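You operate a simulated robot arm through the tools that you are given. There is no shell and no other tool.

Carry out the task below with a simulated two-armed robot. There is one attempt and no reset: what you move stays moved.

JOB
Gauge the three blocks' rivets and clamp the block that reads NO.
Fine: with the green gauge, put back where it stood; clamp in the vise; leave the two good blocks. Set down upright: green gauge, yellow block.

Only the result counts: the job must be done as asked and must still hold three seconds after the hand-in. Knocking over, shifting, dropping, spilling or breaking anything else fails it.

ROBOT AND FRAMES
Two 7-joint arms with fingered hands on one trunk that stands fixed in place. Base frame: the origin is at the foot of the trunk, x ahead of it, y to its left, z up. Units: m, degrees, N and s.
The left shoulder is at [0.02, 0.269, 1.172], the right one opposite. Each reaches about 1.298 m from its shoulder. Payload 5 kg a hand.
The TCP of each hand is the grasp point between the finger pads, 0.042 m short of the fingertips. In the tool frame z runs along the fingers and y along their closing line. The gripper opens to 0.208 m; its body begins 0.119 m behind the TCP. The gripper is a hand of 4 fingers: y runs from the thumb to the fingers, the wrist lies at [0, 0, -0.317] in the tool frame, and closing takes about 1.5 s.
Orientation is told as [roll, pitch, yaw] about the base's x, y, z axes, in that order, counted from this pose: with the fingers straight down and closing along the base's y, the tool's x points along the base's -x, its y along +y and its z along -z.

CONTROLS
- The arms move only by the tool jog_arm. It takes "left_motion", "right_motion" or both (then of equal length, played together; a hand with none holds still); each is a list of rows, each an object of numbers (a shift or turn left out is 0, a gripper value left out holds the last): "tx", "ty", "tz": the shift along the tool's x, y, z in m; "wx", "wy", "wz": the turn, a rotation vector about the tool's x, y, z in degrees. In form: [{"tx": .., "ty": .., "tz": .., "wx": .., "wy": .., "wz": ..}, ...]. A call has 1 to 20 rows; each row shifts and turns the commanded pose from where the row before left it, along the tool's axes as they then stand. "left_grip" and "right_grip" are, for a hand that has rows, the opening, from 0 (shut) to 1 (fully open), set as the call begins (left out, the last holds). Each row takes 0.2 s and may step no farther than 0.05 m and 8.6 degrees from the row before; otherwise, or with a gripper value out of range, the whole call is refused. A pose out of reach is approached as far as the arm can. The call stops where the force on the tool passes 90 N (or 10 N more than at its start, if that is more) or the arm is blocked; 0.2 s more then pass. Each finger travels about 0.153 m/s and halts on what it meets, pressing with about 24 N; the grip force reading is that of the motor and also rises with nothing between the fingers. The clock runs only during rows and for 0.2 s after the last one: add rows that do not move to give the fingers time. The reply holds the time, the measured pose of the TCP, the force on the tool along the base axes, the opening and the grip force, in the units named above and with some noise, with the torque about the TCP (base axes, N m) and any sound that the robot's microphone picked up.
- Cameras (640 x 400 px; columns grow to the right, rows downward): "scene" is now at [0.1542, -0.0137, 1.4298]; the picture's right is [-0.17, -0.99, 0.00], its down [-0.64, 0.11, -0.76] and it looks along [0.75, -0.13, -0.65] (base axes); focal length 318 px, centre (320, 200). "left" rides on the left gripper at [-0.093, 0.001, -0.146] in its tool frame; the picture's right is [-0.01, -1.00, 0.00], its down [0.84, -0.01, -0.54] and it looks along [0.54, -0.01, 0.84] (tool axes); focal length 280 px, centre (320, 200). "right" rides on the right gripper at [0.093, 0.001, -0.146] in its tool frame; the picture's right is [-0.01, 1.00, 0.00], its down [-0.84, -0.01, -0.54] and it looks along [-0.54, -0.01, 0.84] (tool axes); focal length 280 px, centre (320, 200). There is no depth. A picture from a camera that has moved, and an enlarged one, comes with that camera's place and axes in the base frame and with its lens.
- snapshot(camera): a new picture of that camera. It takes no simulated time.
- move_column(by): moves the trunk up (or, below 0, down) by that many m; the arms and the scene camera ride with it, the base frame stays. It gives what a move gives, with no picture.
- move_fingers(finger1, finger2, finger3, thumb_bend, hand): sets how far each is bent, from 0 (flat) to 1 (curled in); at 0.3 the hand is open as for a grip, at 0.7 the pads meet at the TCP. One left out holds its place. A second passes; each finger stops where it meets its share of the squeeze, and holds until it gets a number again. A gripper value or a shape takes the hand back. It gives what a move gives, with no picture; readings hold the bend of each and the force on the fingers (four entries, about 0 where the hand has none), thumb and palm.
- hand_shape(shape, hand): the hand has 4 fingers and takes this shape, open, in about a second: jaw (thumb against the fingers, like two jaws); tri (thumb and two fingers); tip (a fingertip pinch); poke (one finger out to press); point (the index stretched); flat (the hand flat); cup (the hand cupped); fist (a fist). The gripper value then closes the fingers along that shape, each until it touches; the sizes above hold for jaw. It gives what a move gives, with no picture.
- pan_tilt(pan, tilt): turns the head with the scene camera to pan (to the left, within 80 degrees either way) and tilt (down, from -29 to 69), counted from straight ahead of the robot (the tilt from the chest, where the trunk bows). It gives what a move gives.
- zoom(camera, box): a new picture of the part [left, top, right, bottom] of that camera's present view, enlarged. It takes no simulated time.
- sign_off(): hands the job in; it is judged then, once.

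Nothing tells you positions but the pictures and the camera data. Unless the task says otherwise, let go and move clear before handing in.

The tools are called after "Call:" as a command line: name --argument value ..., lists and objects as JSON in quotes. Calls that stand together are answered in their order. jog_arm: Moves the arms, as the interface text tells. Its arguments: {"type":"object","properties":{"left_motion":{"type":"array","items":{"type":"object","properties":{"tx":{"type":"number"},"ty":{"type":"number"},"tz":{"type":"number"},"wx":{"type":"number"},"wy":{"type":"number"},"wz":{"type":"number"}}}},"left_grip":{"type":"number"},"right_motion":{"type":"array","items":{"type":"object","properties":{"tx":{"type":"number"},"ty":{"type":"number"},"tz":{"type":"number"},"wx":{"type":"number"},"wy":{"type":"number"},"wz":{"type":"number"}}}},"right_grip":{"type":"number"}},"required":[]} The other tools are called the same way: move_column (by) moves the trunk up or down; hand_shape (shape, hand) gives the hand a shape; move_fingers (finger1, finger2, finger3, thumb_bend, hand) moves the fingers one by one; pan_tilt (pan, tilt) turns the head that bears the scene camera; snapshot (camera) takes a picture; zoom (camera, box) takes an enlarged picture of a part of a camera's view; sign_off () hands the job in.

At the start:

```text
time: 0.0
left_ee_pos: [0.5667, 0.0768, 1.1538]
left_tcp_rot: [-0.1, 0.0, -13.1]
left_ft_force: [-0.1, 0.1, 0.3]
left_moment: [0.02, 0.02, -0.01]
left_grip_width: 0.2079
left_finger_force: 0.1
left_shape: jaw
left_bend: [0.3, 0.3, 0.3, 0.3]
left_finger forces: [0.0, 0.0, 0.1, 0.1, 0.0, 0.0]
right_ee_pos: [0.3974, -0.2446, 1.1548]
right_tcp_rot: [0.0, 0.0, -13.0]
right_ft_force: [-0.1, 0.5, 0.5]
right_moment: [-0.01, 0.0, -0.03]
right_grip_width: 0.208
right_finger_force: 0.1
right_shape: jaw
right_bend: [0.3, 0.3, 0.3, 0.3]
right_finger forces: [0.0, 0.0, 0.0, 0.0, 0.0, 0.1]
trunk travel left (down, up): [-0.55, 0.071]
head pan, tilt (commanded): [-9.6, 40.4]
```

scene: 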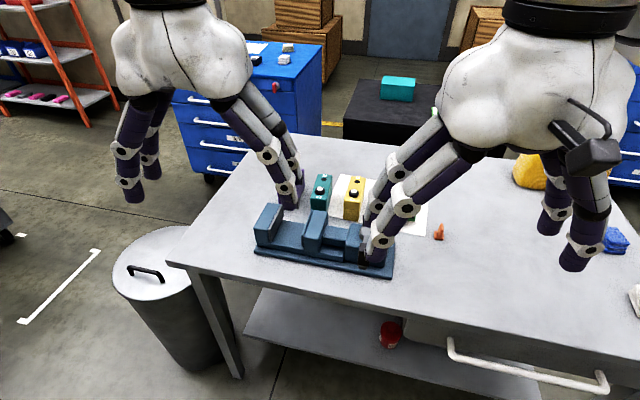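
right: 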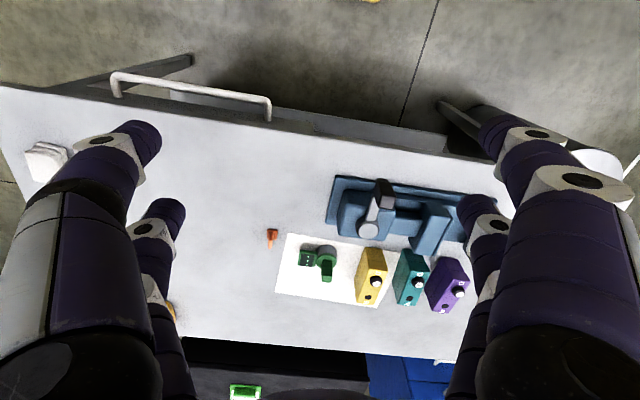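
left: 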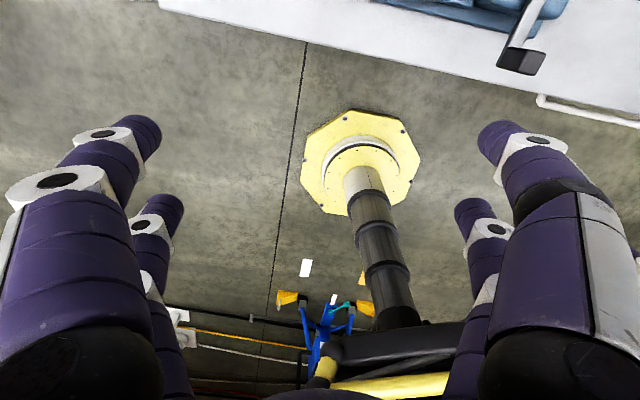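

I see a bench with a blue vise, three blocks (yellow, teal, purple) with rivets, and a green gauge on a white sheet. I will take closer pictures before moving anything.

Call:
zoom --camera "right" --box '[240, 160, 520, 335]'

Call:
zoom --camera "scene" --box '[230, 150, 470, 300]'

```text
2.29 times, centred on (380, 248) of right
camera zoom: at [0.307, -0.2214, 1.3021], right [0.24, 0.97, 0.0], down [0.82, -0.2, 0.54], along [0.52, -0.13, -0.84], focal length 641 px, centre (183, 91)
```

zoom: 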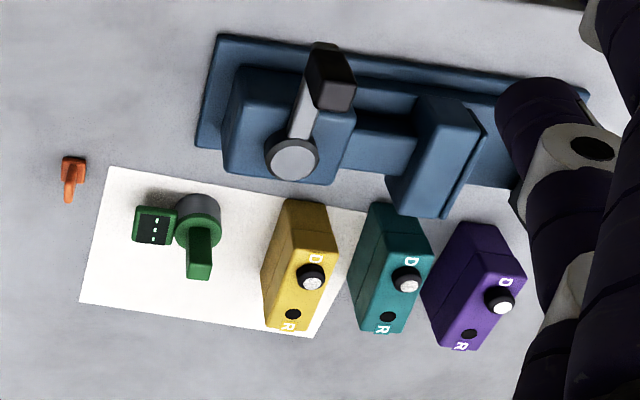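

```text
2.67 times, centred on (350, 225) of scene
camera zoom: at [0.1542, -0.0137, 1.4298], right [-0.17, -0.99, 0.0], down [-0.64, 0.11, -0.76], along [0.75, -0.13, -0.65], focal length 849 px, centre (240, 133)
```

zoom: 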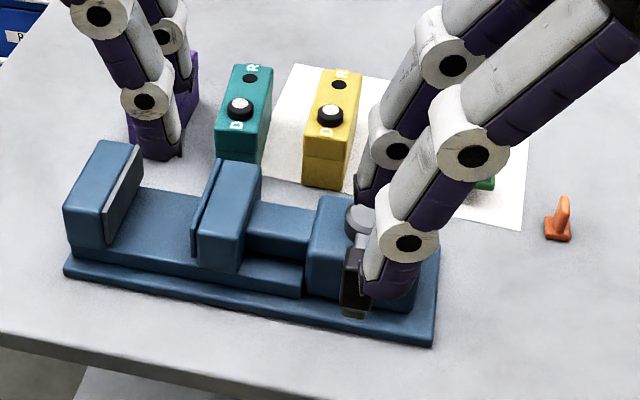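

The yellow rivet triangulates to about (0.80, -0.22, 0.885), and the hands block part of the view. I will move both hands outward to get a clear view of the bench.

Call:
jog_arm --left_motion '[{"ty": 0.05}, {"ty": 0.05}, {"ty": 0.05}, {"ty": 0.05}, {"ty": 0.05}, {"ty": 0.05}]' --right_motion '[{"ty": -0.05}, {"ty": -0.05}, {"ty": -0.05}, {"ty": -0.05}, {"ty": -0.05}, {"ty": -0.05}]'

Call:
snapshot --camera "scene"

Call:
zoom --camera "scene" --box '[240, 150, 460, 290]'

Call:
snapshot --camera "right"

```text
time: 1.4
left_ee_pos: [0.6321, 0.3688, 1.1529]
left_tcp_rot: [0.0, -0.1, -13.0]
left_ft_force: [-0.1, 0.5, 1.1]
left_moment: [-0.06, -0.11, -0.01]
left_grip_width: 0.208
left_finger_force: 0.2
left_shape: jaw
left_bend: [0.3, 0.3, 0.3, 0.3]
left_finger forces: [0.1, 0.0, 0.1, 0.1, 0.0, 0.0]
right_ee_pos: [0.2777, -0.4162, 1.1355]
right_tcp_rot: [0.0, -0.2, -13.2]
right_ft_force: [0.1, 0.5, 0.3]
right_moment: [-0.05, -0.08, 0.0]
right_grip_width: 0.2079
right_finger_force: 0.0
right_shape: jaw
right_bend: [0.3, 0.3, 0.3, 0.3]
right_finger forces: [0.0, 0.0, 0.1, 0.1, 0.0, 0.1]
right hand out of reach, approached as far as the arm can: row 3, 4, 5, 6
trunk travel left (down, up): [-0.55, 0.071]
head pan, tilt (commanded): [-9.6, 40.4]
```

```text
taken
camera scene: at [0.1536, -0.0132, 1.43], right [-0.17, -0.99, 0.0], down [-0.64, 0.11, -0.76], along [0.75, -0.13, -0.65], focal length 318 px, centre (320, 200)
```

scene: 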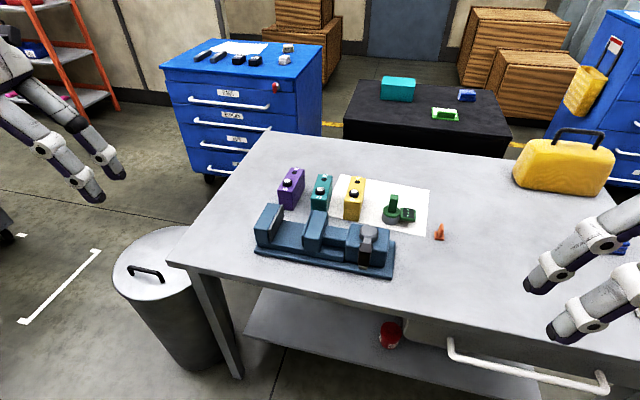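

```text
2.86 times, centred on (350, 220) of scene
camera zoom: at [0.1536, -0.0132, 1.43], right [-0.17, -0.99, 0.0], down [-0.64, 0.11, -0.76], along [0.75, -0.13, -0.65], focal length 910 px, centre (234, 143)
```

zoom: 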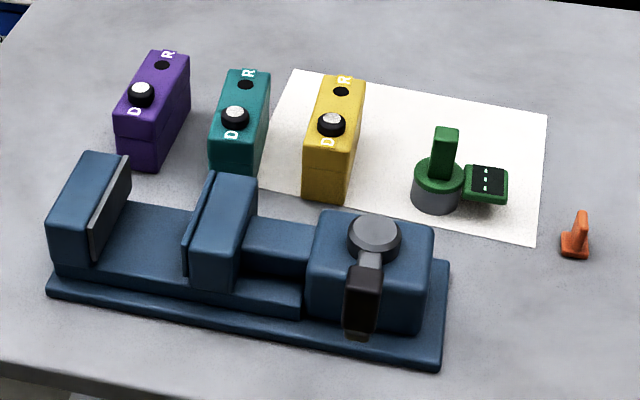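

```text
taken
camera right: at [0.1858, -0.3927, 1.2814], right [0.24, 0.97, 0.0], down [0.82, -0.2, 0.54], along [0.52, -0.13, -0.84], focal length 280 px, centre (320, 200)
```

right: 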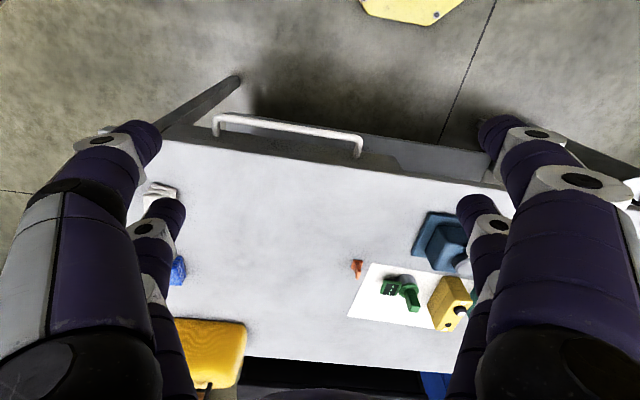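

The table top is at about z=0.78, the gauge is near (0.79, -0.33), and the sheet and blocks look rotated by about -25°. I will move the right hand forward to look down on them more closely.

Call:
jog_arm --right_motion '[{"tx": -0.031, "ty": 0.0366}, {"tx": -0.031, "ty": 0.0366}, {"tx": -0.031, "ty": 0.0366}, {"tx": -0.031, "ty": 0.0366}, {"tx": -0.031, "ty": 0.0366}, {"tx": -0.031, "ty": 0.0366}, {"tx": -0.031, "ty": 0.0366}]'

Call:
snapshot --camera "right"

Call:
snapshot --camera "scene"

```text
time: 3.0
left_ee_pos: [0.6323, 0.3687, 1.1492]
left_tcp_rot: [-0.2, 0.0, -12.9]
left_ft_force: [-0.3, 1.1, 0.3]
left_moment: [-0.13, 0.08, 0.02]
left_grip_width: 0.2078
left_finger_force: 0.1
left_shape: jaw
left_bend: [0.3, 0.3, 0.3, 0.3]
left_finger forces: [0.0, 0.0, 0.0, 0.0, 0.0, 0.0]
right_ee_pos: [0.5292, -0.2041, 1.1326]
right_tcp_rot: [-0.1, -0.1, -13.3]
right_ft_force: [-0.2, 1.0, -0.3]
right_moment: [-0.11, 0.01, -0.02]
right_grip_width: 0.2082
right_finger_force: 0.1
right_shape: jaw
right_bend: [0.3, 0.3, 0.3, 0.3]
right_finger forces: [0.1, 0.0, 0.0, 0.0, 0.0, 0.1]
right hand out of reach, approached as far as the arm can: row 6, 7
trunk travel left (down, up): [-0.55, 0.071]
head pan, tilt (commanded): [-9.6, 40.4]
```

```text
taken
camera right: at [0.4379, -0.1816, 1.2798], right [0.24, 0.97, 0.0], down [0.82, -0.2, 0.54], along [0.52, -0.13, -0.84], focal length 280 px, centre (320, 200)
```

right: 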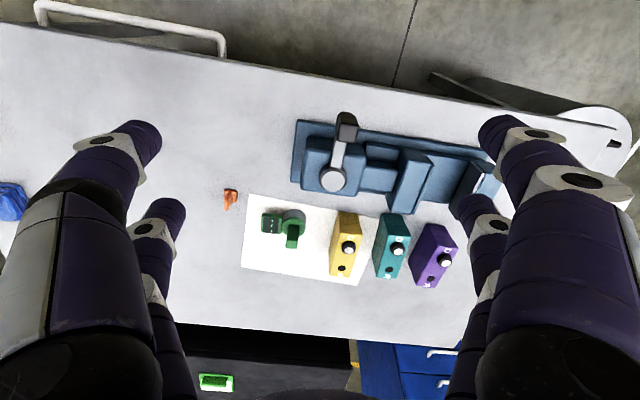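

```text
taken
camera scene: at [0.1545, -0.0127, 1.4297], right [-0.17, -0.99, 0.0], down [-0.64, 0.11, -0.76], along [0.75, -0.13, -0.65], focal length 318 px, centre (320, 200)
```

scene: 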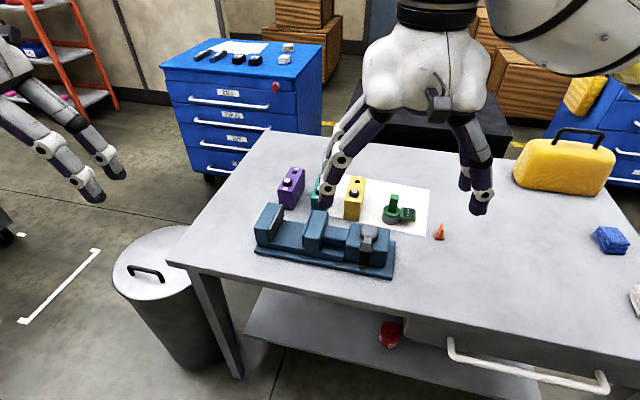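

Call:
zoom --camera "right" --box '[220, 100, 500, 300]'

Call:
zoom --camera "right" --box '[240, 190, 350, 270]'

Call:
zoom --camera "right" --box '[290, 105, 500, 225]'

```text
2.00 times, centred on (360, 200) of right
camera zoom: at [0.4379, -0.1816, 1.2798], right [0.24, 0.97, 0.0], down [0.82, -0.2, 0.54], along [0.52, -0.13, -0.84], focal length 561 px, centre (240, 200)
```

zoom: 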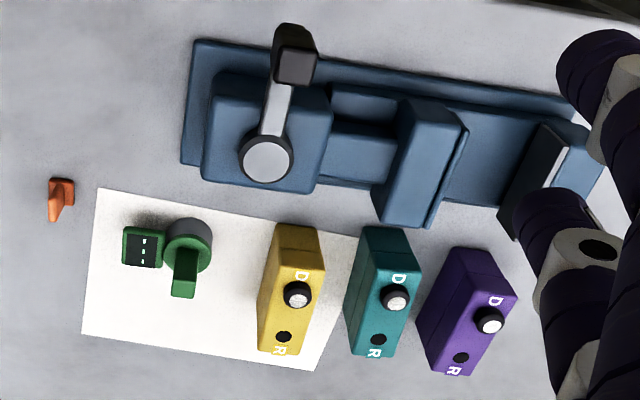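

```text
5.00 times, centred on (295, 230) of right
camera zoom: at [0.4379, -0.1816, 1.2798], right [0.24, 0.97, 0.0], down [0.82, -0.2, 0.54], along [0.52, -0.13, -0.84], focal length 1402 px, centre (445, 50)
```

zoom: 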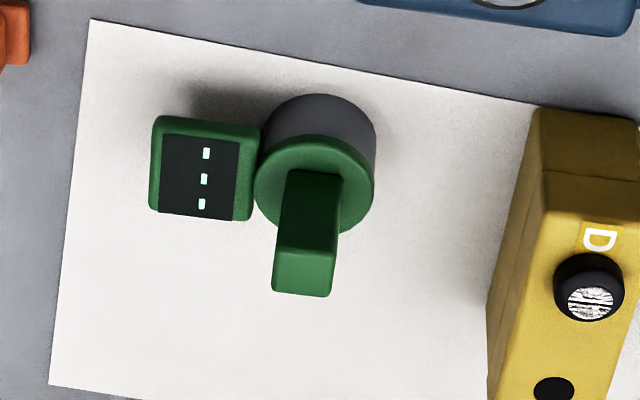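

```text
3.05 times, centred on (395, 165) of right
camera zoom: at [0.4379, -0.1816, 1.2798], right [0.24, 0.97, 0.0], down [0.82, -0.2, 0.54], along [0.52, -0.13, -0.84], focal length 854 px, centre (91, 307)
```

zoom: 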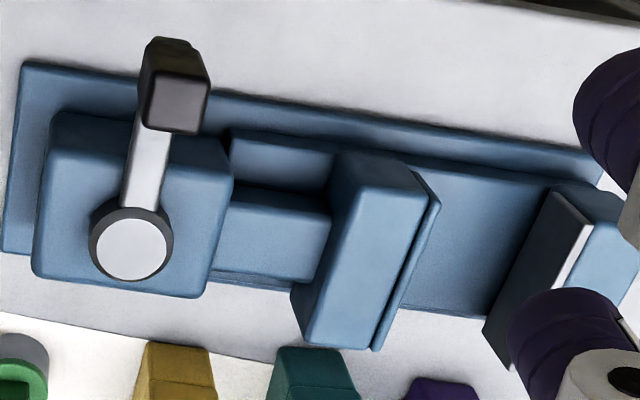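

The gauge is a round cup with an upright post and a side display. The vise has a fixed jaw on the left, a sliding jaw, and a crank lever on its head. I will lower the right hand a little and shift it left for a better view of the vise.

Call:
jog_arm --right_motion '[{"tx": 0.02, "ty": 0.03, "tz": 0.02}, {"tx": 0.02, "ty": 0.03, "tz": 0.02}, {"tx": 0.01, "ty": 0.03, "tz": 0.02}, {"ty": 0.03, "tz": 0.02}, {"ty": 0.02, "tz": 0.0}]'

Call:
snapshot --camera "right"

```text
time: 4.2
left_ee_pos: [0.6323, 0.3684, 1.1512]
left_tcp_rot: [0.0, 0.0, -13.0]
left_ft_force: [0.3, 0.4, -0.3]
left_moment: [-0.1, -0.01, -0.01]
left_grip_width: 0.208
left_finger_force: 0.0
left_shape: jaw
left_bend: [0.3, 0.3, 0.3, 0.3]
left_finger forces: [0.1, 0.0, 0.0, 0.0, 0.0, 0.0]
right_ee_pos: [0.5093, -0.0578, 1.0529]
right_tcp_rot: [0.0, 0.0, -13.0]
right_ft_force: [0.1, 0.9, -0.6]
right_moment: [-0.05, 0.02, -0.02]
right_grip_width: 0.208
right_finger_force: 0.1
right_shape: jaw
right_bend: [0.3, 0.3, 0.3, 0.3]
right_finger forces: [0.0, 0.1, 0.1, 0.1, 0.0, 0.0]
trunk travel left (down, up): [-0.55, 0.071]
head pan, tilt (commanded): [-9.6, 40.4]
```

```text
taken
camera right: at [0.4181, -0.0347, 1.2002], right [0.24, 0.97, 0.0], down [0.82, -0.2, 0.54], along [0.52, -0.13, -0.84], focal length 280 px, centre (320, 200)
```

right: 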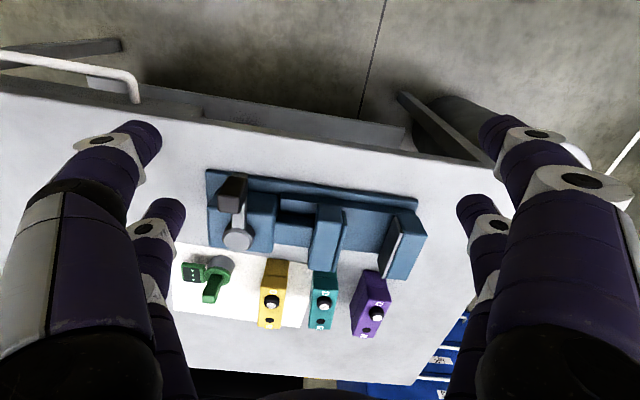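

Call:
zoom --camera "right" --box '[180, 150, 450, 340]'

Call:
zoom --camera "scene" --box '[240, 180, 420, 290]'

```text
2.11 times, centred on (315, 245) of right
camera zoom: at [0.4181, -0.0347, 1.2002], right [0.24, 0.97, 0.0], down [0.82, -0.2, 0.54], along [0.52, -0.13, -0.84], focal length 590 px, centre (330, 105)
```

zoom: 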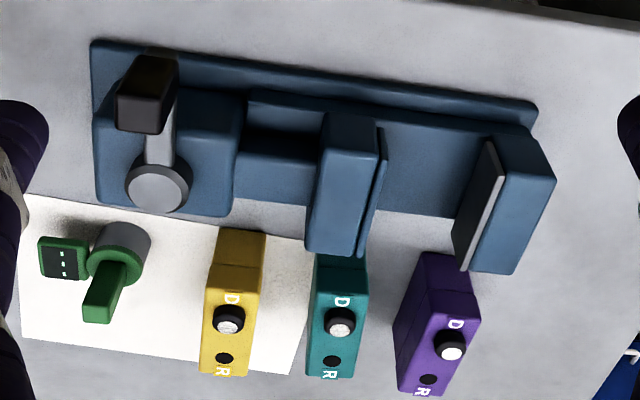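

```text
3.56 times, centred on (330, 235) of scene
camera zoom: at [0.154, -0.0131, 1.4299], right [-0.17, -0.99, 0.0], down [-0.64, 0.11, -0.76], along [0.75, -0.13, -0.65], focal length 1132 px, centre (284, 76)
```

zoom: 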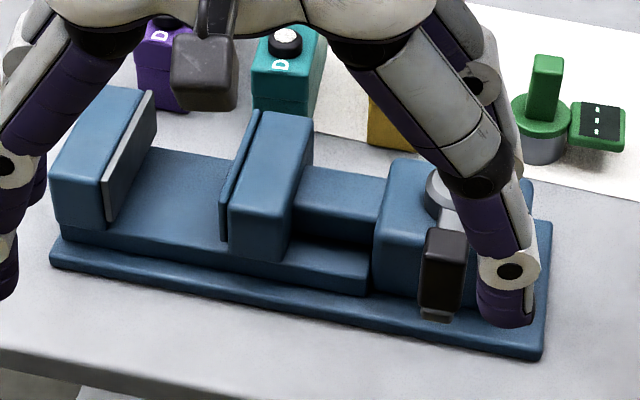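

The vise axis is yawed about -20° and the jaw gap is about 0.08 m. The crank hub is near (0.66, -0.22, 0.875) and its handle top near (0.567, -0.177, 0.937). I will look at the hand shape before planning the grasp.

Call:
snapshot --camera "scene"

Call:
zoom --camera "scene" --box '[300, 150, 460, 250]'

```text
taken
camera scene: at [0.154, -0.0131, 1.4299], right [-0.17, -0.99, 0.0], down [-0.64, 0.11, -0.76], along [0.75, -0.13, -0.65], focal length 318 px, centre (320, 200)
```

scene: 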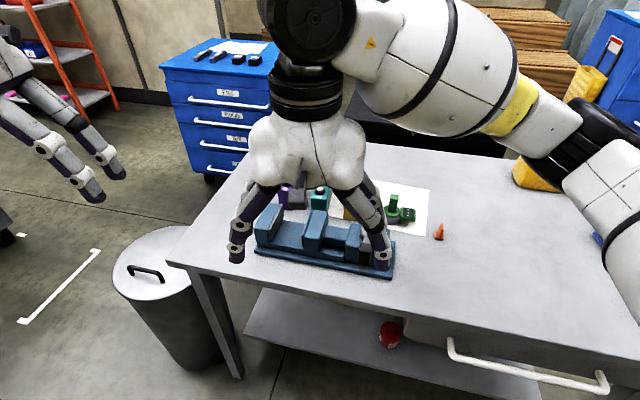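

```text
4.00 times, centred on (380, 200) of scene
camera zoom: at [0.154, -0.0131, 1.4299], right [-0.17, -0.99, 0.0], down [-0.64, 0.11, -0.76], along [0.75, -0.13, -0.65], focal length 1273 px, centre (80, 200)
```

zoom: 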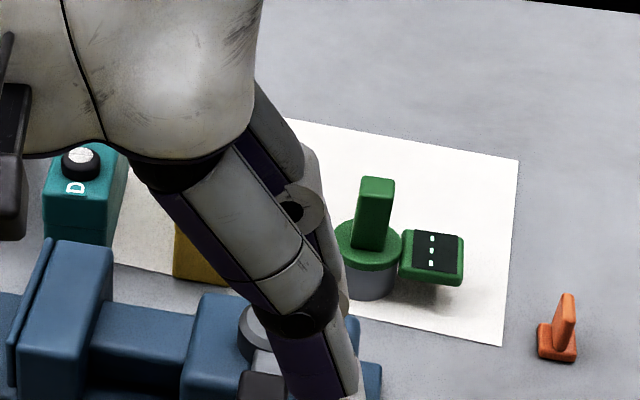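

The display sits on the gauge's right side and reads "---". I will now move the right hand over the gauge area at a safe height.

Call:
jog_arm --right_motion '[{"tx": -0.0316, "ty": -0.0312}, {"tx": -0.0316, "ty": -0.0312}, {"tx": -0.0316, "ty": -0.0312}, {"tx": -0.0316, "ty": -0.0312}, {"tx": -0.0316, "ty": -0.0312}, {"tx": -0.0316, "ty": -0.0312}, {"tx": -0.0316, "ty": -0.0312}, {"tx": -0.0316, "ty": -0.0312}]'

```text
time: 6.0
left_ee_pos: [0.6326, 0.3665, 1.1518]
left_tcp_rot: [0.0, 0.0, -12.9]
left_ft_force: [-0.7, -0.5, 0.4]
left_moment: [0.09, -0.02, -0.02]
left_grip_width: 0.208
left_finger_force: 0.1
left_shape: jaw
left_bend: [0.3, 0.3, 0.3, 0.3]
left_finger forces: [0.0, 0.0, 0.1, 0.1, 0.0, 0.0]
right_ee_pos: [0.519, -0.2375, 1.056]
right_tcp_rot: [0.0, -0.2, -13.8]
right_ft_force: [0.5, -0.9, 0.3]
right_moment: [0.07, 0.01, -0.01]
right_grip_width: 0.2081
right_finger_force: 0.1
right_shape: jaw
right_bend: [0.3, 0.3, 0.3, 0.3]
right_finger forces: [0.0, 0.1, 0.0, 0.0, 0.1, 0.1]
right hand out of reach, approached as far as the arm can: row 3, 4, 5, 6, 7, 8
trunk travel left (down, up): [-0.55, 0.071]
head pan, tilt (commanded): [-9.6, 40.4]
```

The right arm is limited in this orientation. I will test turning the hand, which I need anyway to close along the block's long axis.

Call:
jog_arm --right_motion '[{"wz": 8}, {"wz": 8}, {"wz": 8}, {"wz": 8}, {"wz": 8}, {"wz": 8}]'

```text
time: 7.4
left_ee_pos: [0.6324, 0.3682, 1.1519]
left_tcp_rot: [-0.1, 0.0, -13.0]
left_ft_force: [0.2, 0.0, -0.1]
left_moment: [0.01, -0.01, -0.01]
left_grip_width: 0.2078
left_finger_force: 0.1
left_shape: jaw
left_bend: [0.3, 0.3, 0.3, 0.3]
left_finger forces: [0.0, 0.1, 0.0, 0.0, 0.1, 0.1]
right_ee_pos: [0.517, -0.2334, 1.0567]
right_tcp_rot: [0.1, 0.0, -61.2]
right_ft_force: [0.2, 0.8, 0.0]
right_moment: [-0.01, 0.0, -0.02]
right_grip_width: 0.2079
right_finger_force: 0.0
right_shape: jaw
right_bend: [0.3, 0.3, 0.3, 0.3]
right_finger forces: [0.1, 0.0, 0.0, 0.0, 0.0, 0.0]
trunk travel left (down, up): [-0.55, 0.071]
head pan, tilt (commanded): [-9.6, 40.4]
```

Call:
jog_arm --right_motion '[{"wz": 8}, {"wz": 8}, {"wz": 8}, {"wz": 8}, {"wz": 8}, {"wz": 8}]'

Call:
snapshot --camera "scene"

Call:
snapshot --camera "right"

```text
time: 8.8
left_ee_pos: [0.6316, 0.3677, 1.1517]
left_tcp_rot: [0.0, 0.1, -13.0]
left_ft_force: [0.4, 0.6, 0.0]
left_moment: [0.02, 0.02, -0.01]
left_grip_width: 0.2078
left_finger_force: 0.1
left_shape: jaw
left_bend: [0.3, 0.3, 0.3, 0.3]
left_finger forces: [0.1, 0.0, 0.1, 0.0, 0.0, 0.0]
right_ee_pos: [0.5179, -0.235, 1.0559]
right_tcp_rot: [-0.1, 0.0, -109.2]
right_ft_force: [1.0, 0.2, 0.4]
right_moment: [-0.01, -0.04, -0.03]
right_grip_width: 0.208
right_finger_force: 0.0
right_shape: jaw
right_bend: [0.3, 0.3, 0.3, 0.3]
right_finger forces: [0.1, 0.0, 0.1, 0.0, 0.0, 0.1]
trunk travel left (down, up): [-0.55, 0.071]
head pan, tilt (commanded): [-9.6, 40.4]
```

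```text
taken
camera scene: at [0.1542, -0.0137, 1.4298], right [-0.17, -0.99, 0.0], down [-0.64, 0.11, -0.76], along [0.75, -0.13, -0.65], focal length 318 px, centre (320, 200)
```

scene: 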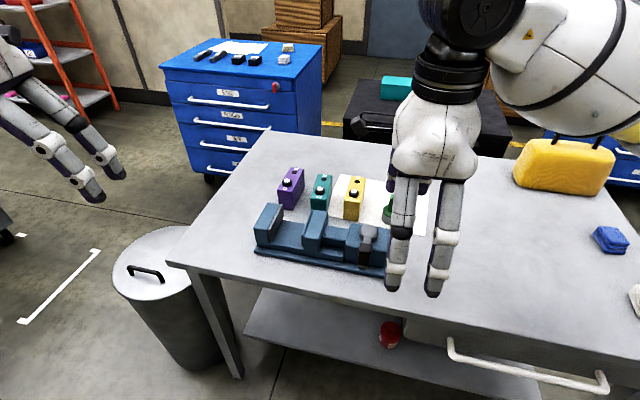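

```text
taken
camera right: at [0.5492, -0.1462, 1.2028], right [0.94, -0.34, 0.0], down [-0.29, -0.79, 0.54], along [-0.18, -0.51, -0.84], focal length 280 px, centre (320, 200)
```

right: 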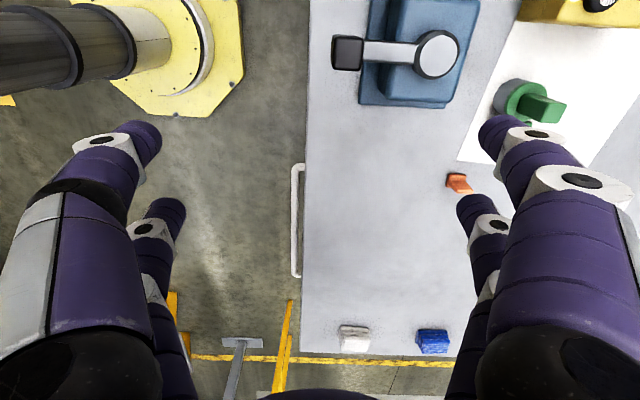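

Call:
jog_arm --right_motion '[{"ty": 0.04}, {"ty": 0.04}, {"ty": 0.04}, {"ty": 0.04}, {"ty": 0.04}]'

Call:
snapshot --camera "right"

Call:
snapshot --camera "scene"

```text
time: 10.0
left_ee_pos: [0.6325, 0.3677, 1.1523]
left_tcp_rot: [0.0, 0.0, -13.0]
left_ft_force: [0.0, -1.3, -1.0]
left_moment: [0.05, 0.07, -0.01]
left_grip_width: 0.2079
left_finger_force: 0.0
left_shape: jaw
left_bend: [0.3, 0.3, 0.3, 0.3]
left_finger forces: [0.1, 0.0, 0.0, 0.0, 0.1, 0.1]
right_ee_pos: [0.7086, -0.3026, 1.0566]
right_tcp_rot: [0.0, 0.0, -109.0]
right_ft_force: [0.8, 0.2, -0.7]
right_moment: [0.0, 0.02, -0.01]
right_grip_width: 0.2078
right_finger_force: 0.0
right_shape: jaw
right_bend: [0.3, 0.3, 0.3, 0.3]
right_finger forces: [0.0, 0.0, 0.0, 0.0, 0.0, 0.0]
trunk travel left (down, up): [-0.55, 0.071]
head pan, tilt (commanded): [-9.6, 40.4]
```

```text
taken
camera right: at [0.7404, -0.2135, 1.2033], right [0.94, -0.34, 0.0], down [-0.29, -0.79, 0.54], along [-0.18, -0.51, -0.84], focal length 280 px, centre (320, 200)
```

right: 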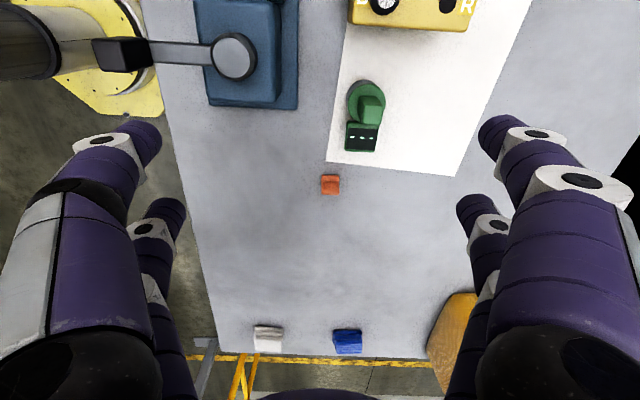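

```text
taken
camera scene: at [0.1545, -0.0138, 1.4297], right [-0.17, -0.99, 0.0], down [-0.64, 0.11, -0.76], along [0.75, -0.13, -0.65], focal length 318 px, centre (320, 200)
```

scene: 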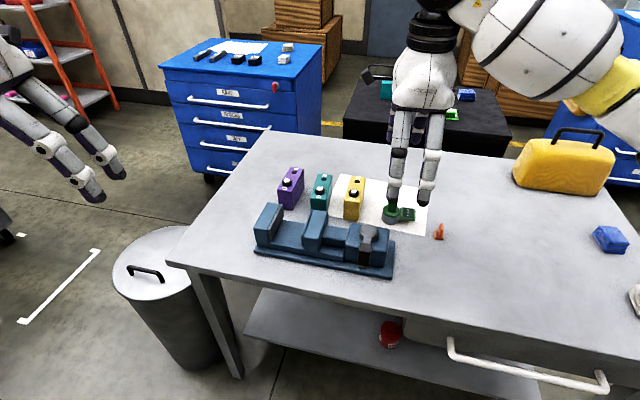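

The right arm moves freely at this yaw. I will zoom in on the gauge and yellow block from here to fix their positions precisely.

Call:
zoom --camera "right" --box '[300, 0, 540, 150]'

Call:
zoom --camera "right" --box '[320, 65, 416, 165]'

Call:
zoom --camera "scene" --box '[260, 150, 420, 250]'

```text
2.67 times, centred on (420, 75) of right
camera zoom: at [0.7404, -0.2135, 1.2033], right [0.94, -0.34, 0.0], down [-0.29, -0.79, 0.54], along [-0.18, -0.51, -0.84], focal length 748 px, centre (53, 533)
```

zoom: 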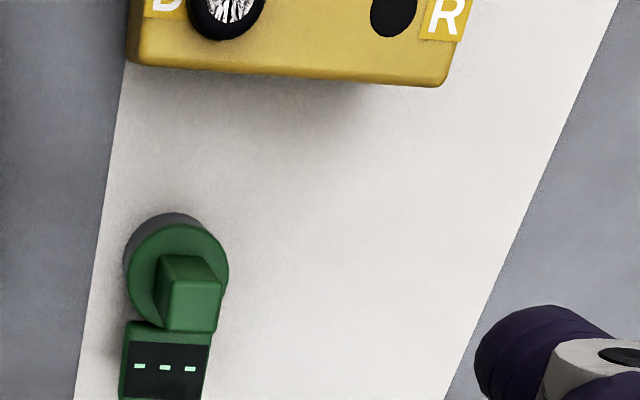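

```text
4.00 times, centred on (368, 115) of right
camera zoom: at [0.7404, -0.2135, 1.2033], right [0.94, -0.34, 0.0], down [-0.29, -0.79, 0.54], along [-0.18, -0.51, -0.84], focal length 1122 px, centre (128, 540)
```

zoom: 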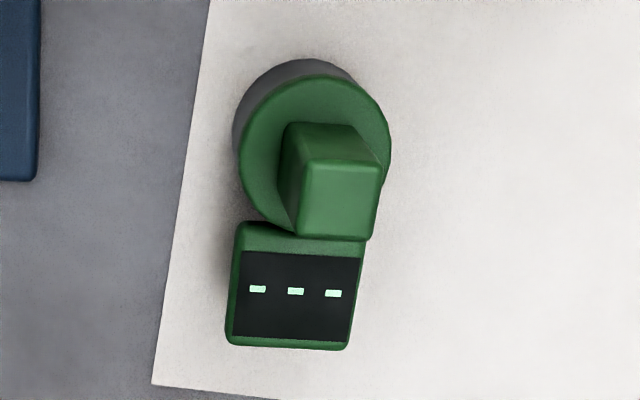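

```text
4.00 times, centred on (340, 200) of scene
camera zoom: at [0.1545, -0.0138, 1.4297], right [-0.17, -0.99, 0.0], down [-0.64, 0.11, -0.76], along [0.75, -0.13, -0.65], focal length 1273 px, centre (240, 200)
```

zoom: 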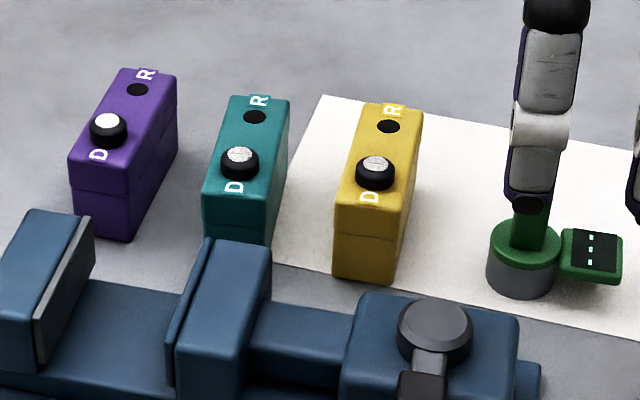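

Combining these views puts the table at about z=0.803. The gauge is at (0.766, -0.318) with its ring top at 0.833 and post top at 0.886; the post is about 22 mm square. The jaw finger pairs are about 7 cm apart, so I will check whether the pinch shape suits the post better.

Call:
hand_shape --shape "tip" --hand "right"

Call:
snapshot --camera "right"

Call:
zoom --camera "scene" --box '[330, 60, 490, 220]'

```text
time: 10.9
left_ee_pos: [0.6326, 0.3668, 1.1518]
left_tcp_rot: [0.0, 0.0, -13.0]
left_ft_force: [-0.4, 0.1, -0.6]
left_moment: [-0.01, -0.01, 0.02]
left_grip_width: 0.208
left_finger_force: 0.1
left_shape: jaw
left_bend: [0.3, 0.3, 0.3, 0.3]
left_finger forces: [0.0, 0.0, 0.0, 0.0, 0.0, 0.0]
right_ee_pos: [0.7079, -0.3024, 1.0573]
right_tcp_rot: [0.0, 0.0, -109.0]
right_ft_force: [-0.3, -0.2, -0.6]
right_moment: [-0.05, -0.03, 0.0]
right_grip_width: 0.2079
right_finger_force: 0.1
right_shape: tip
right_bend: [0.3, 0.3, 0.3, 0.3]
right_finger forces: [0.1, 0.0, 0.0, 0.0, 0.1, 0.0]
trunk travel left (down, up): [-0.55, 0.071]
head pan, tilt (commanded): [-9.6, 40.4]
```

```text
taken
camera right: at [0.7395, -0.2132, 1.204], right [0.94, -0.34, 0.0], down [-0.29, -0.79, 0.54], along [-0.18, -0.51, -0.84], focal length 280 px, centre (320, 200)
```

right: 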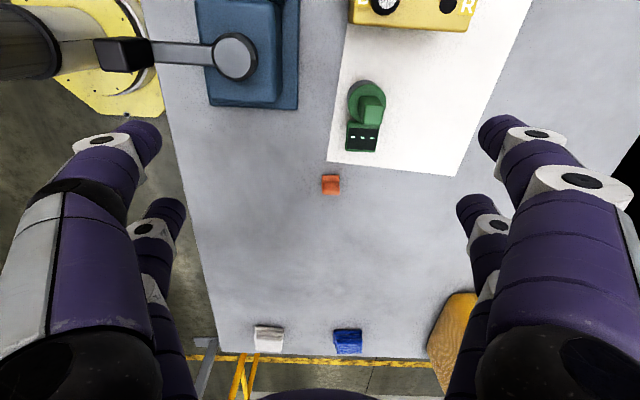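

```text
2.50 times, centred on (410, 140) of scene
camera zoom: at [0.154, -0.0137, 1.4299], right [-0.17, -0.99, 0.0], down [-0.64, 0.11, -0.76], along [0.75, -0.13, -0.65], focal length 796 px, centre (95, 350)
```

zoom: 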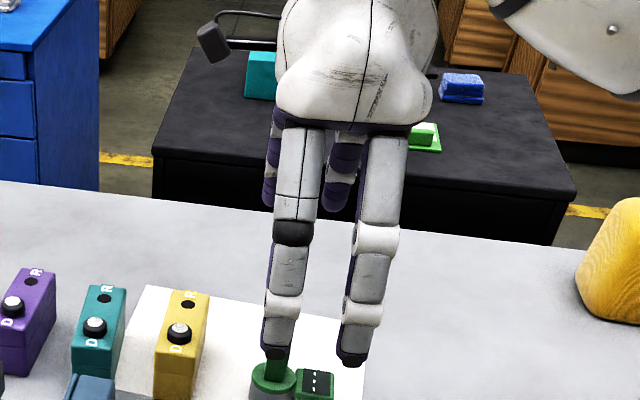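

Call:
jog_arm --right_motion '[{}, {}, {}, {}, {}, {}, {}, {}]' --right_grip 0

Call:
snapshot --camera "right"

Call:
zoom --camera "scene" --box '[330, 60, 490, 220]'

```text
time: 12.7
left_ee_pos: [0.6324, 0.3689, 1.1515]
left_tcp_rot: [-0.1, -0.1, -13.0]
left_ft_force: [-0.2, -0.1, 0.5]
left_moment: [0.0, 0.03, -0.01]
left_grip_width: 0.208
left_finger_force: 0.2
left_shape: jaw
left_bend: [0.3, 0.3, 0.3, 0.3]
left_finger forces: [0.1, 0.0, 0.0, 0.0, 0.0, 0.1]
right_ee_pos: [0.7089, -0.3024, 1.0564]
right_tcp_rot: [0.0, 0.0, -109.0]
right_ft_force: [-0.7, -0.9, 0.2]
right_moment: [0.0, 0.0, 0.0]
right_grip_width: 0.0
right_finger_force: 24.0
right_shape: tip
right_bend: [0.7, 0.7, 0.7, 0.7]
right_finger forces: [0.1, 0.0, 0.0, 0.1, 0.0, 0.0]
trunk travel left (down, up): [-0.55, 0.071]
head pan, tilt (commanded): [-9.6, 40.4]
```

```text
taken
camera right: at [0.7399, -0.2133, 1.2038], right [0.94, -0.34, 0.0], down [-0.29, -0.79, 0.54], along [-0.18, -0.51, -0.84], focal length 280 px, centre (320, 200)
```

right: 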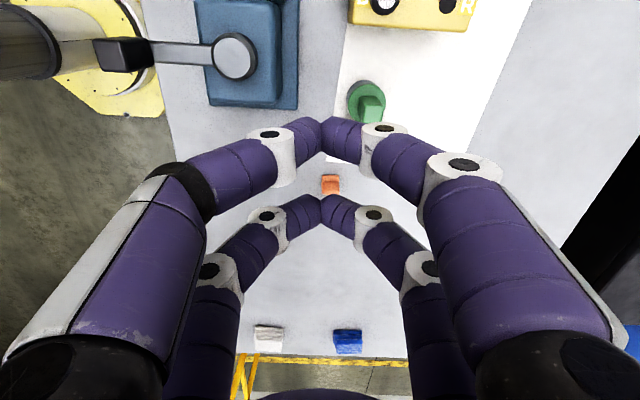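

```text
2.50 times, centred on (410, 140) of scene
camera zoom: at [0.1542, -0.0137, 1.4298], right [-0.17, -0.99, 0.0], down [-0.64, 0.11, -0.76], along [0.75, -0.13, -0.65], focal length 796 px, centre (95, 350)
```

zoom: 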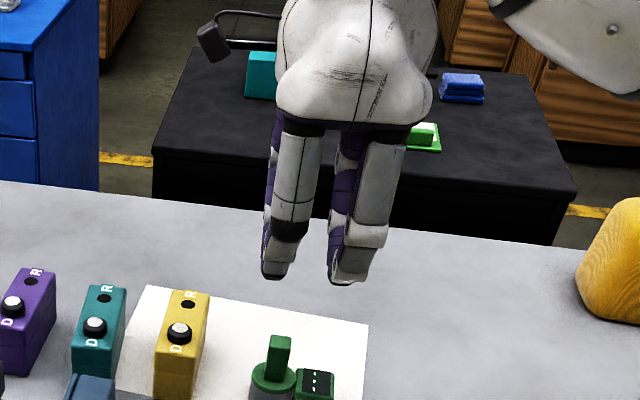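

In the pinch shape both opposing pairs still close, each about 3 cm off the centre line. I will check the "tri" shape before choosing.

Call:
hand_shape --shape "tri" --hand "right"

Call:
snapshot --camera "right"

Call:
jog_arm --right_motion '[{}, {}, {}, {}, {}, {}, {}, {}]' --right_grip 0

Call:
snapshot --camera "right"

```text
time: 13.6
left_ee_pos: [0.6323, 0.3676, 1.1525]
left_tcp_rot: [0.0, 0.0, -13.1]
left_ft_force: [0.8, 0.7, 1.4]
left_moment: [0.03, 0.01, -0.03]
left_grip_width: 0.2077
left_finger_force: 0.0
left_shape: jaw
left_bend: [0.3, 0.3, 0.3, 0.3]
left_finger forces: [0.0, 0.0, 0.0, 0.0, 0.0, 0.0]
right_ee_pos: [0.7075, -0.3018, 1.0566]
right_tcp_rot: [0.0, -0.1, -109.0]
right_ft_force: [1.1, -0.3, -0.1]
right_moment: [0.01, 0.02, -0.03]
right_grip_width: 0.208
right_finger_force: 0.0
right_shape: tri
right_bend: [0.3, 0.3, 0.3, 0.3]
right_finger forces: [0.0, 0.0, 0.1, 0.0, 0.1, 0.0]
trunk travel left (down, up): [-0.55, 0.071]
head pan, tilt (commanded): [-9.6, 40.4]
```

```text
taken
camera right: at [0.7399, -0.2133, 1.2038], right [0.94, -0.34, 0.0], down [-0.29, -0.79, 0.54], along [-0.18, -0.51, -0.84], focal length 280 px, centre (320, 200)
```

right: 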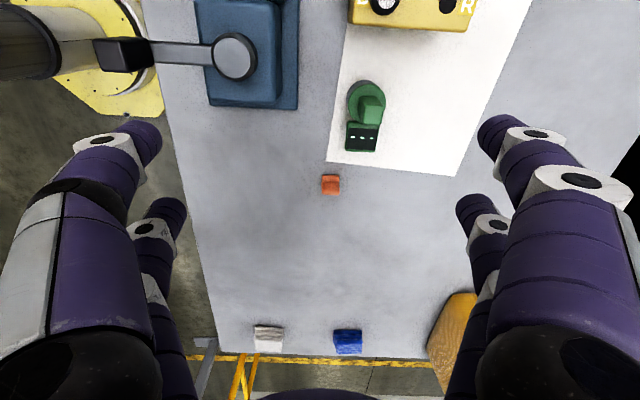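

```text
time: 15.4
left_ee_pos: [0.6332, 0.3664, 1.1512]
left_tcp_rot: [0.0, 0.0, -13.0]
left_ft_force: [-0.6, 0.4, 0.0]
left_moment: [0.03, 0.02, 0.0]
left_grip_width: 0.2079
left_finger_force: 0.1
left_shape: jaw
left_bend: [0.3, 0.3, 0.3, 0.3]
left_finger forces: [0.1, 0.0, 0.0, 0.1, 0.0, 0.0]
right_ee_pos: [0.7082, -0.3006, 1.057]
right_tcp_rot: [0.0, 0.0, -109.0]
right_ft_force: [1.3, -0.2, -0.6]
right_moment: [-0.03, -0.02, -0.01]
right_grip_width: 0.0001
right_finger_force: 23.5
right_shape: tri
right_bend: [0.7, 0.7, 0.7, 0.7]
right_finger forces: [0.0, 0.0, 0.1, 0.1, 0.0, 0.0]
trunk travel left (down, up): [-0.55, 0.071]
head pan, tilt (commanded): [-9.6, 40.4]
```

```text
taken
camera right: at [0.7399, -0.2133, 1.2038], right [0.94, -0.34, 0.0], down [-0.29, -0.79, 0.54], along [-0.18, -0.51, -0.84], focal length 280 px, centre (320, 200)
```

right: 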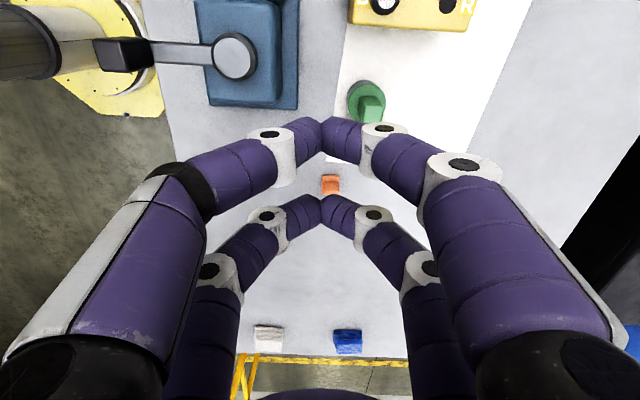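

The shapes close the same way, so I will control fingers one by one. First I need to learn which finger is which, by opening only the thumb and finger1 in free air.

Call:
move_fingers --hand "right" --thumb_bend 0.3 --finger1 0.5 --finger2 0.7 --finger3 1.0

Call:
snapshot --camera "right"

Call:
zoom --camera "scene" --box '[330, 60, 490, 220]'

```text
time: 16.4
left_ee_pos: [0.6323, 0.368, 1.1522]
left_tcp_rot: [0.0, 0.1, -13.0]
left_ft_force: [0.4, 0.5, 0.1]
left_moment: [-0.01, -0.02, 0.0]
left_grip_width: 0.2079
left_finger_force: 0.1
left_shape: jaw
left_bend: [0.3, 0.3, 0.3, 0.3]
left_finger forces: [0.0, 0.0, 0.0, 0.0, 0.0, 0.0]
right_ee_pos: [0.7084, -0.3022, 1.0563]
right_tcp_rot: [0.1, 0.0, -109.0]
right_ft_force: [-0.4, -0.3, 0.0]
right_moment: [-0.01, 0.01, -0.03]
right_grip_width: 0.1654
right_finger_force: 0.0
right_shape: fingers
right_bend: [0.5, 0.69, 0.99, 0.3]
right_finger forces: [0.0, 0.0, 0.0, 0.0, 0.0, 0.0]
trunk travel left (down, up): [-0.55, 0.071]
head pan, tilt (commanded): [-9.6, 40.4]
```

```text
taken
camera right: at [0.7399, -0.2133, 1.2038], right [0.94, -0.34, 0.0], down [-0.29, -0.79, 0.54], along [-0.18, -0.51, -0.84], focal length 280 px, centre (320, 200)
```

right: 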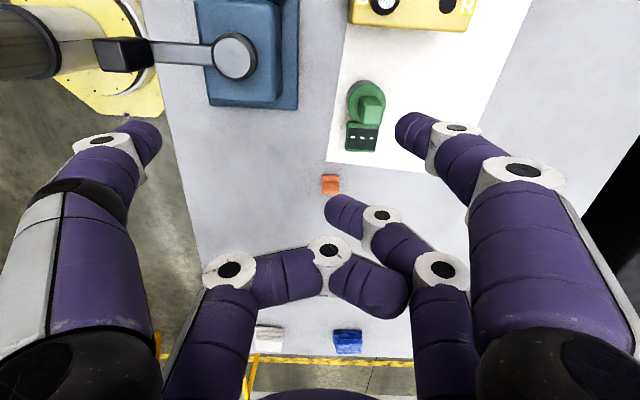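

```text
2.50 times, centred on (410, 140) of scene
camera zoom: at [0.1542, -0.0137, 1.4298], right [-0.17, -0.99, 0.0], down [-0.64, 0.11, -0.76], along [0.75, -0.13, -0.65], focal length 796 px, centre (95, 350)
```

zoom: 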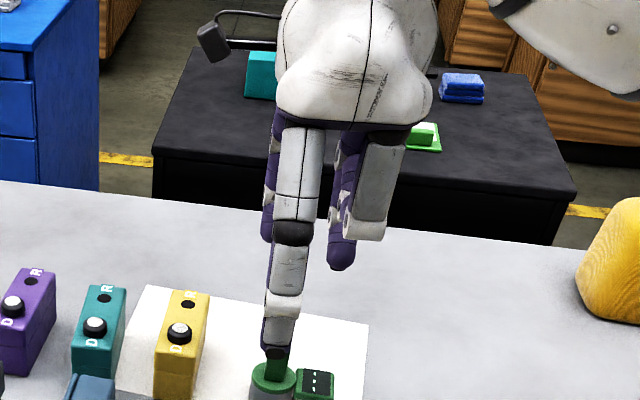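

Thumb opposes finger1 on the camera side, and finger3 opposes finger2 on the far side. I will grip the post with thumb and finger1, curl the other two away, and move the hand above the post.

Call:
move_fingers --hand "right" --thumb_bend 0.5 --finger1 0.5 --finger2 1.0 --finger3 1.0

Call:
jog_arm --right_motion '[{"wz": 3.5}, {"tx": -0.0114, "ty": 0.0296, "tz": 0.02}, {"tx": -0.0114, "ty": 0.0296, "tz": 0.02}, {}]'

Call:
snapshot --camera "right"

Call:
snapshot --camera "scene"

```text
time: 17.4
left_ee_pos: [0.6321, 0.3676, 1.1516]
left_tcp_rot: [0.1, 0.0, -13.0]
left_ft_force: [0.3, 0.0, 0.1]
left_moment: [-0.01, 0.0, -0.02]
left_grip_width: 0.2078
left_finger_force: 0.0
left_shape: jaw
left_bend: [0.3, 0.3, 0.3, 0.3]
left_finger forces: [0.1, 0.0, 0.1, 0.0, 0.0, 0.0]
right_ee_pos: [0.7078, -0.3023, 1.0573]
right_tcp_rot: [0.0, 0.0, -109.0]
right_ft_force: [-0.3, -0.5, 0.0]
right_moment: [-0.02, 0.03, 0.01]
right_grip_width: 0.1124
right_finger_force: 0.1
right_shape: fingers
right_bend: [0.5, 0.86, 1.0, 0.5]
right_finger forces: [0.0, 0.1, 0.0, 0.0, 0.0, 0.0]
trunk travel left (down, up): [-0.55, 0.071]
head pan, tilt (commanded): [-9.6, 40.4]
```

```text
time: 18.4
left_ee_pos: [0.6332, 0.3699, 1.1524]
left_tcp_rot: [-0.1, 0.1, -13.0]
left_ft_force: [-1.1, 0.7, -0.6]
left_moment: [0.03, -0.04, -0.03]
left_grip_width: 0.2077
left_finger_force: 0.1
left_shape: jaw
left_bend: [0.3, 0.3, 0.3, 0.3]
left_finger forces: [0.0, 0.0, 0.0, 0.0, 0.0, 0.0]
right_ee_pos: [0.7544, -0.3437, 1.0156]
right_tcp_rot: [0.0, 0.0, -112.5]
right_ft_force: [0.2, -0.4, -0.2]
right_moment: [-0.05, -0.05, 0.0]
right_grip_width: 0.113
right_finger_force: 0.1
right_shape: fingers
right_bend: [0.5, 0.86, 1.0, 0.5]
right_finger forces: [0.1, 0.0, 0.0, 0.1, 0.0, 0.0]
trunk travel left (down, up): [-0.55, 0.071]
head pan, tilt (commanded): [-9.6, 40.4]
```

```text
taken
camera right: at [0.7905, -0.2574, 1.163], right [0.92, -0.4, 0.0], down [-0.33, -0.77, 0.54], along [-0.21, -0.49, -0.84], focal length 280 px, centre (320, 200)
```

right: 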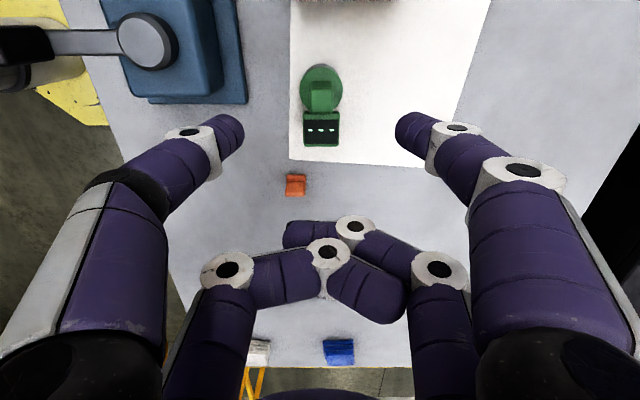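

```text
taken
camera scene: at [0.154, -0.0136, 1.4299], right [-0.17, -0.99, 0.0], down [-0.64, 0.11, -0.76], along [0.75, -0.13, -0.65], focal length 318 px, centre (320, 200)
```

scene: 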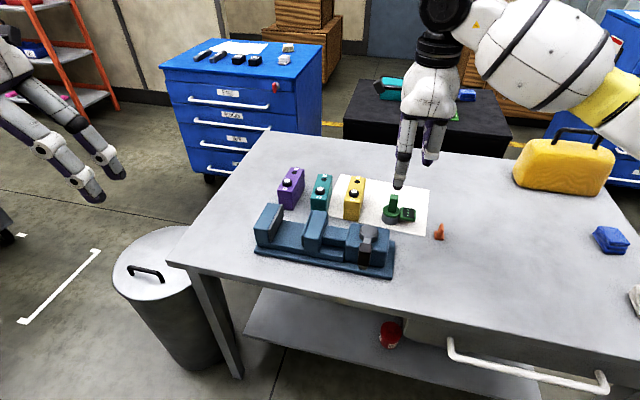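

The post lines up with the finger midpoint left-right. I will zoom to check its fore-aft offset before going down.

Call:
zoom --camera "right" --box '[270, 50, 370, 150]'

Call:
zoom --camera "scene" --box '[360, 100, 460, 240]'

```text
4.00 times, centred on (320, 100) of right
camera zoom: at [0.7905, -0.2574, 1.163], right [0.92, -0.4, 0.0], down [-0.33, -0.77, 0.54], along [-0.21, -0.49, -0.84], focal length 1122 px, centre (320, 600)
```

zoom: 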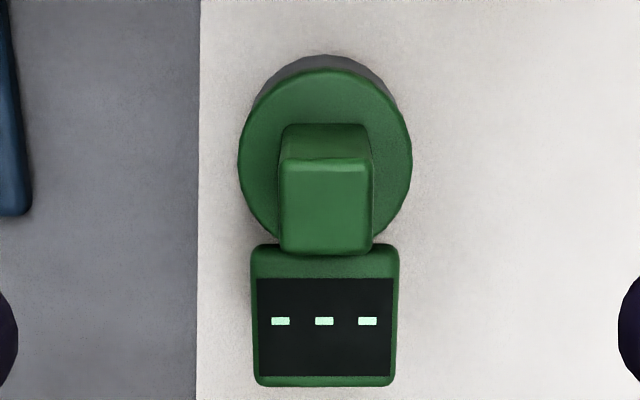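

```text
2.86 times, centred on (410, 170) of scene
camera zoom: at [0.154, -0.0136, 1.4299], right [-0.17, -0.99, 0.0], down [-0.64, 0.11, -0.76], along [0.75, -0.13, -0.65], focal length 910 px, centre (63, 286)
```

zoom: 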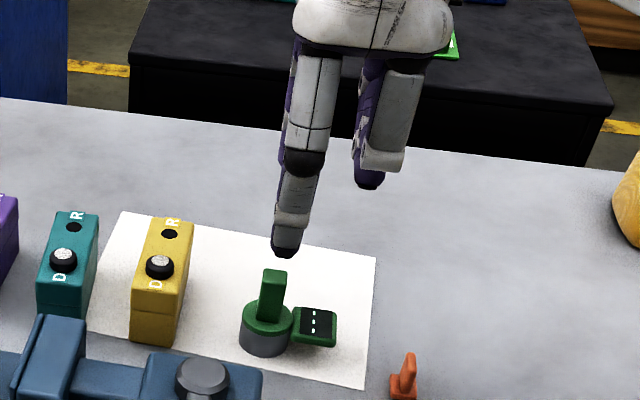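

The gauge is squarely aligned with the hand and within 2 mm of the thumb–finger1 line. I will descend to about z=0.91 and check.

Call:
jog_arm --right_motion '[{"tz": 0.025}, {"tz": 0.025}, {"tz": 0.025}, {"tz": 0.025}, {}]'

Call:
snapshot --camera "right"

Call:
zoom --camera "scene" --box '[330, 130, 470, 250]'

```text
time: 19.6
left_ee_pos: [0.6326, 0.3671, 1.1512]
left_tcp_rot: [0.0, 0.0, -13.0]
left_ft_force: [-0.5, 0.8, 0.0]
left_moment: [-0.04, -0.04, 0.01]
left_grip_width: 0.2079
left_finger_force: 0.3
left_shape: jaw
left_bend: [0.3, 0.3, 0.3, 0.3]
left_finger forces: [0.1, 0.0, 0.0, 0.1, 0.0, 0.0]
right_ee_pos: [0.753, -0.3403, 0.9164]
right_tcp_rot: [0.0, 0.1, -112.5]
right_ft_force: [0.0, -0.8, -0.4]
right_moment: [0.0, -0.01, 0.02]
right_grip_width: 0.1127
right_finger_force: 0.1
right_shape: fingers
right_bend: [0.5, 0.86, 1.0, 0.5]
right_finger forces: [0.0, 0.0, 0.0, 0.0, 0.1, 0.1]
trunk travel left (down, up): [-0.55, 0.071]
head pan, tilt (commanded): [-9.6, 40.4]
```

```text
taken
camera right: at [0.7907, -0.2545, 1.0634], right [0.92, -0.4, 0.0], down [-0.33, -0.77, 0.54], along [-0.21, -0.49, -0.84], focal length 280 px, centre (320, 200)
```

right: 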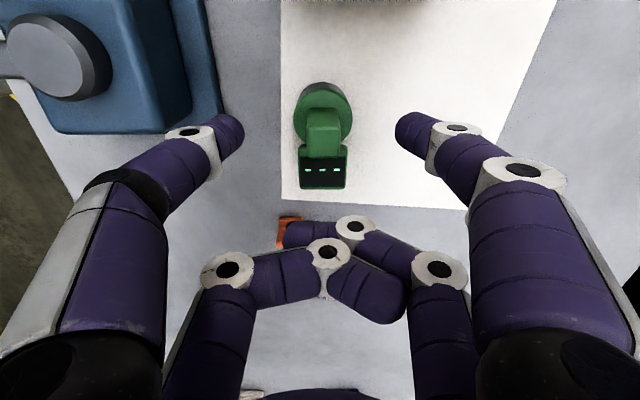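

```text
3.33 times, centred on (400, 190) of scene
camera zoom: at [0.1539, -0.0136, 1.4299], right [-0.17, -0.99, 0.0], down [-0.64, 0.11, -0.76], along [0.75, -0.13, -0.65], focal length 1061 px, centre (53, 233)
```

zoom: 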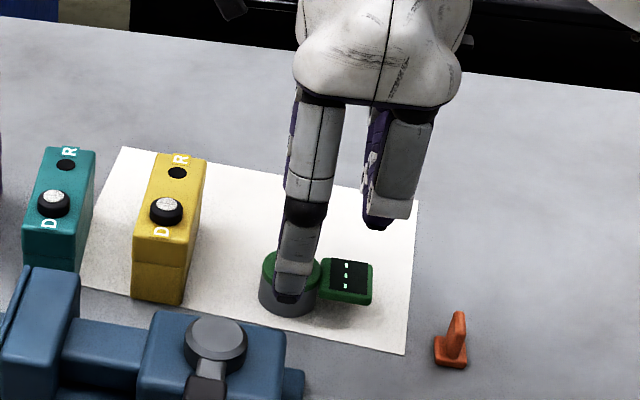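

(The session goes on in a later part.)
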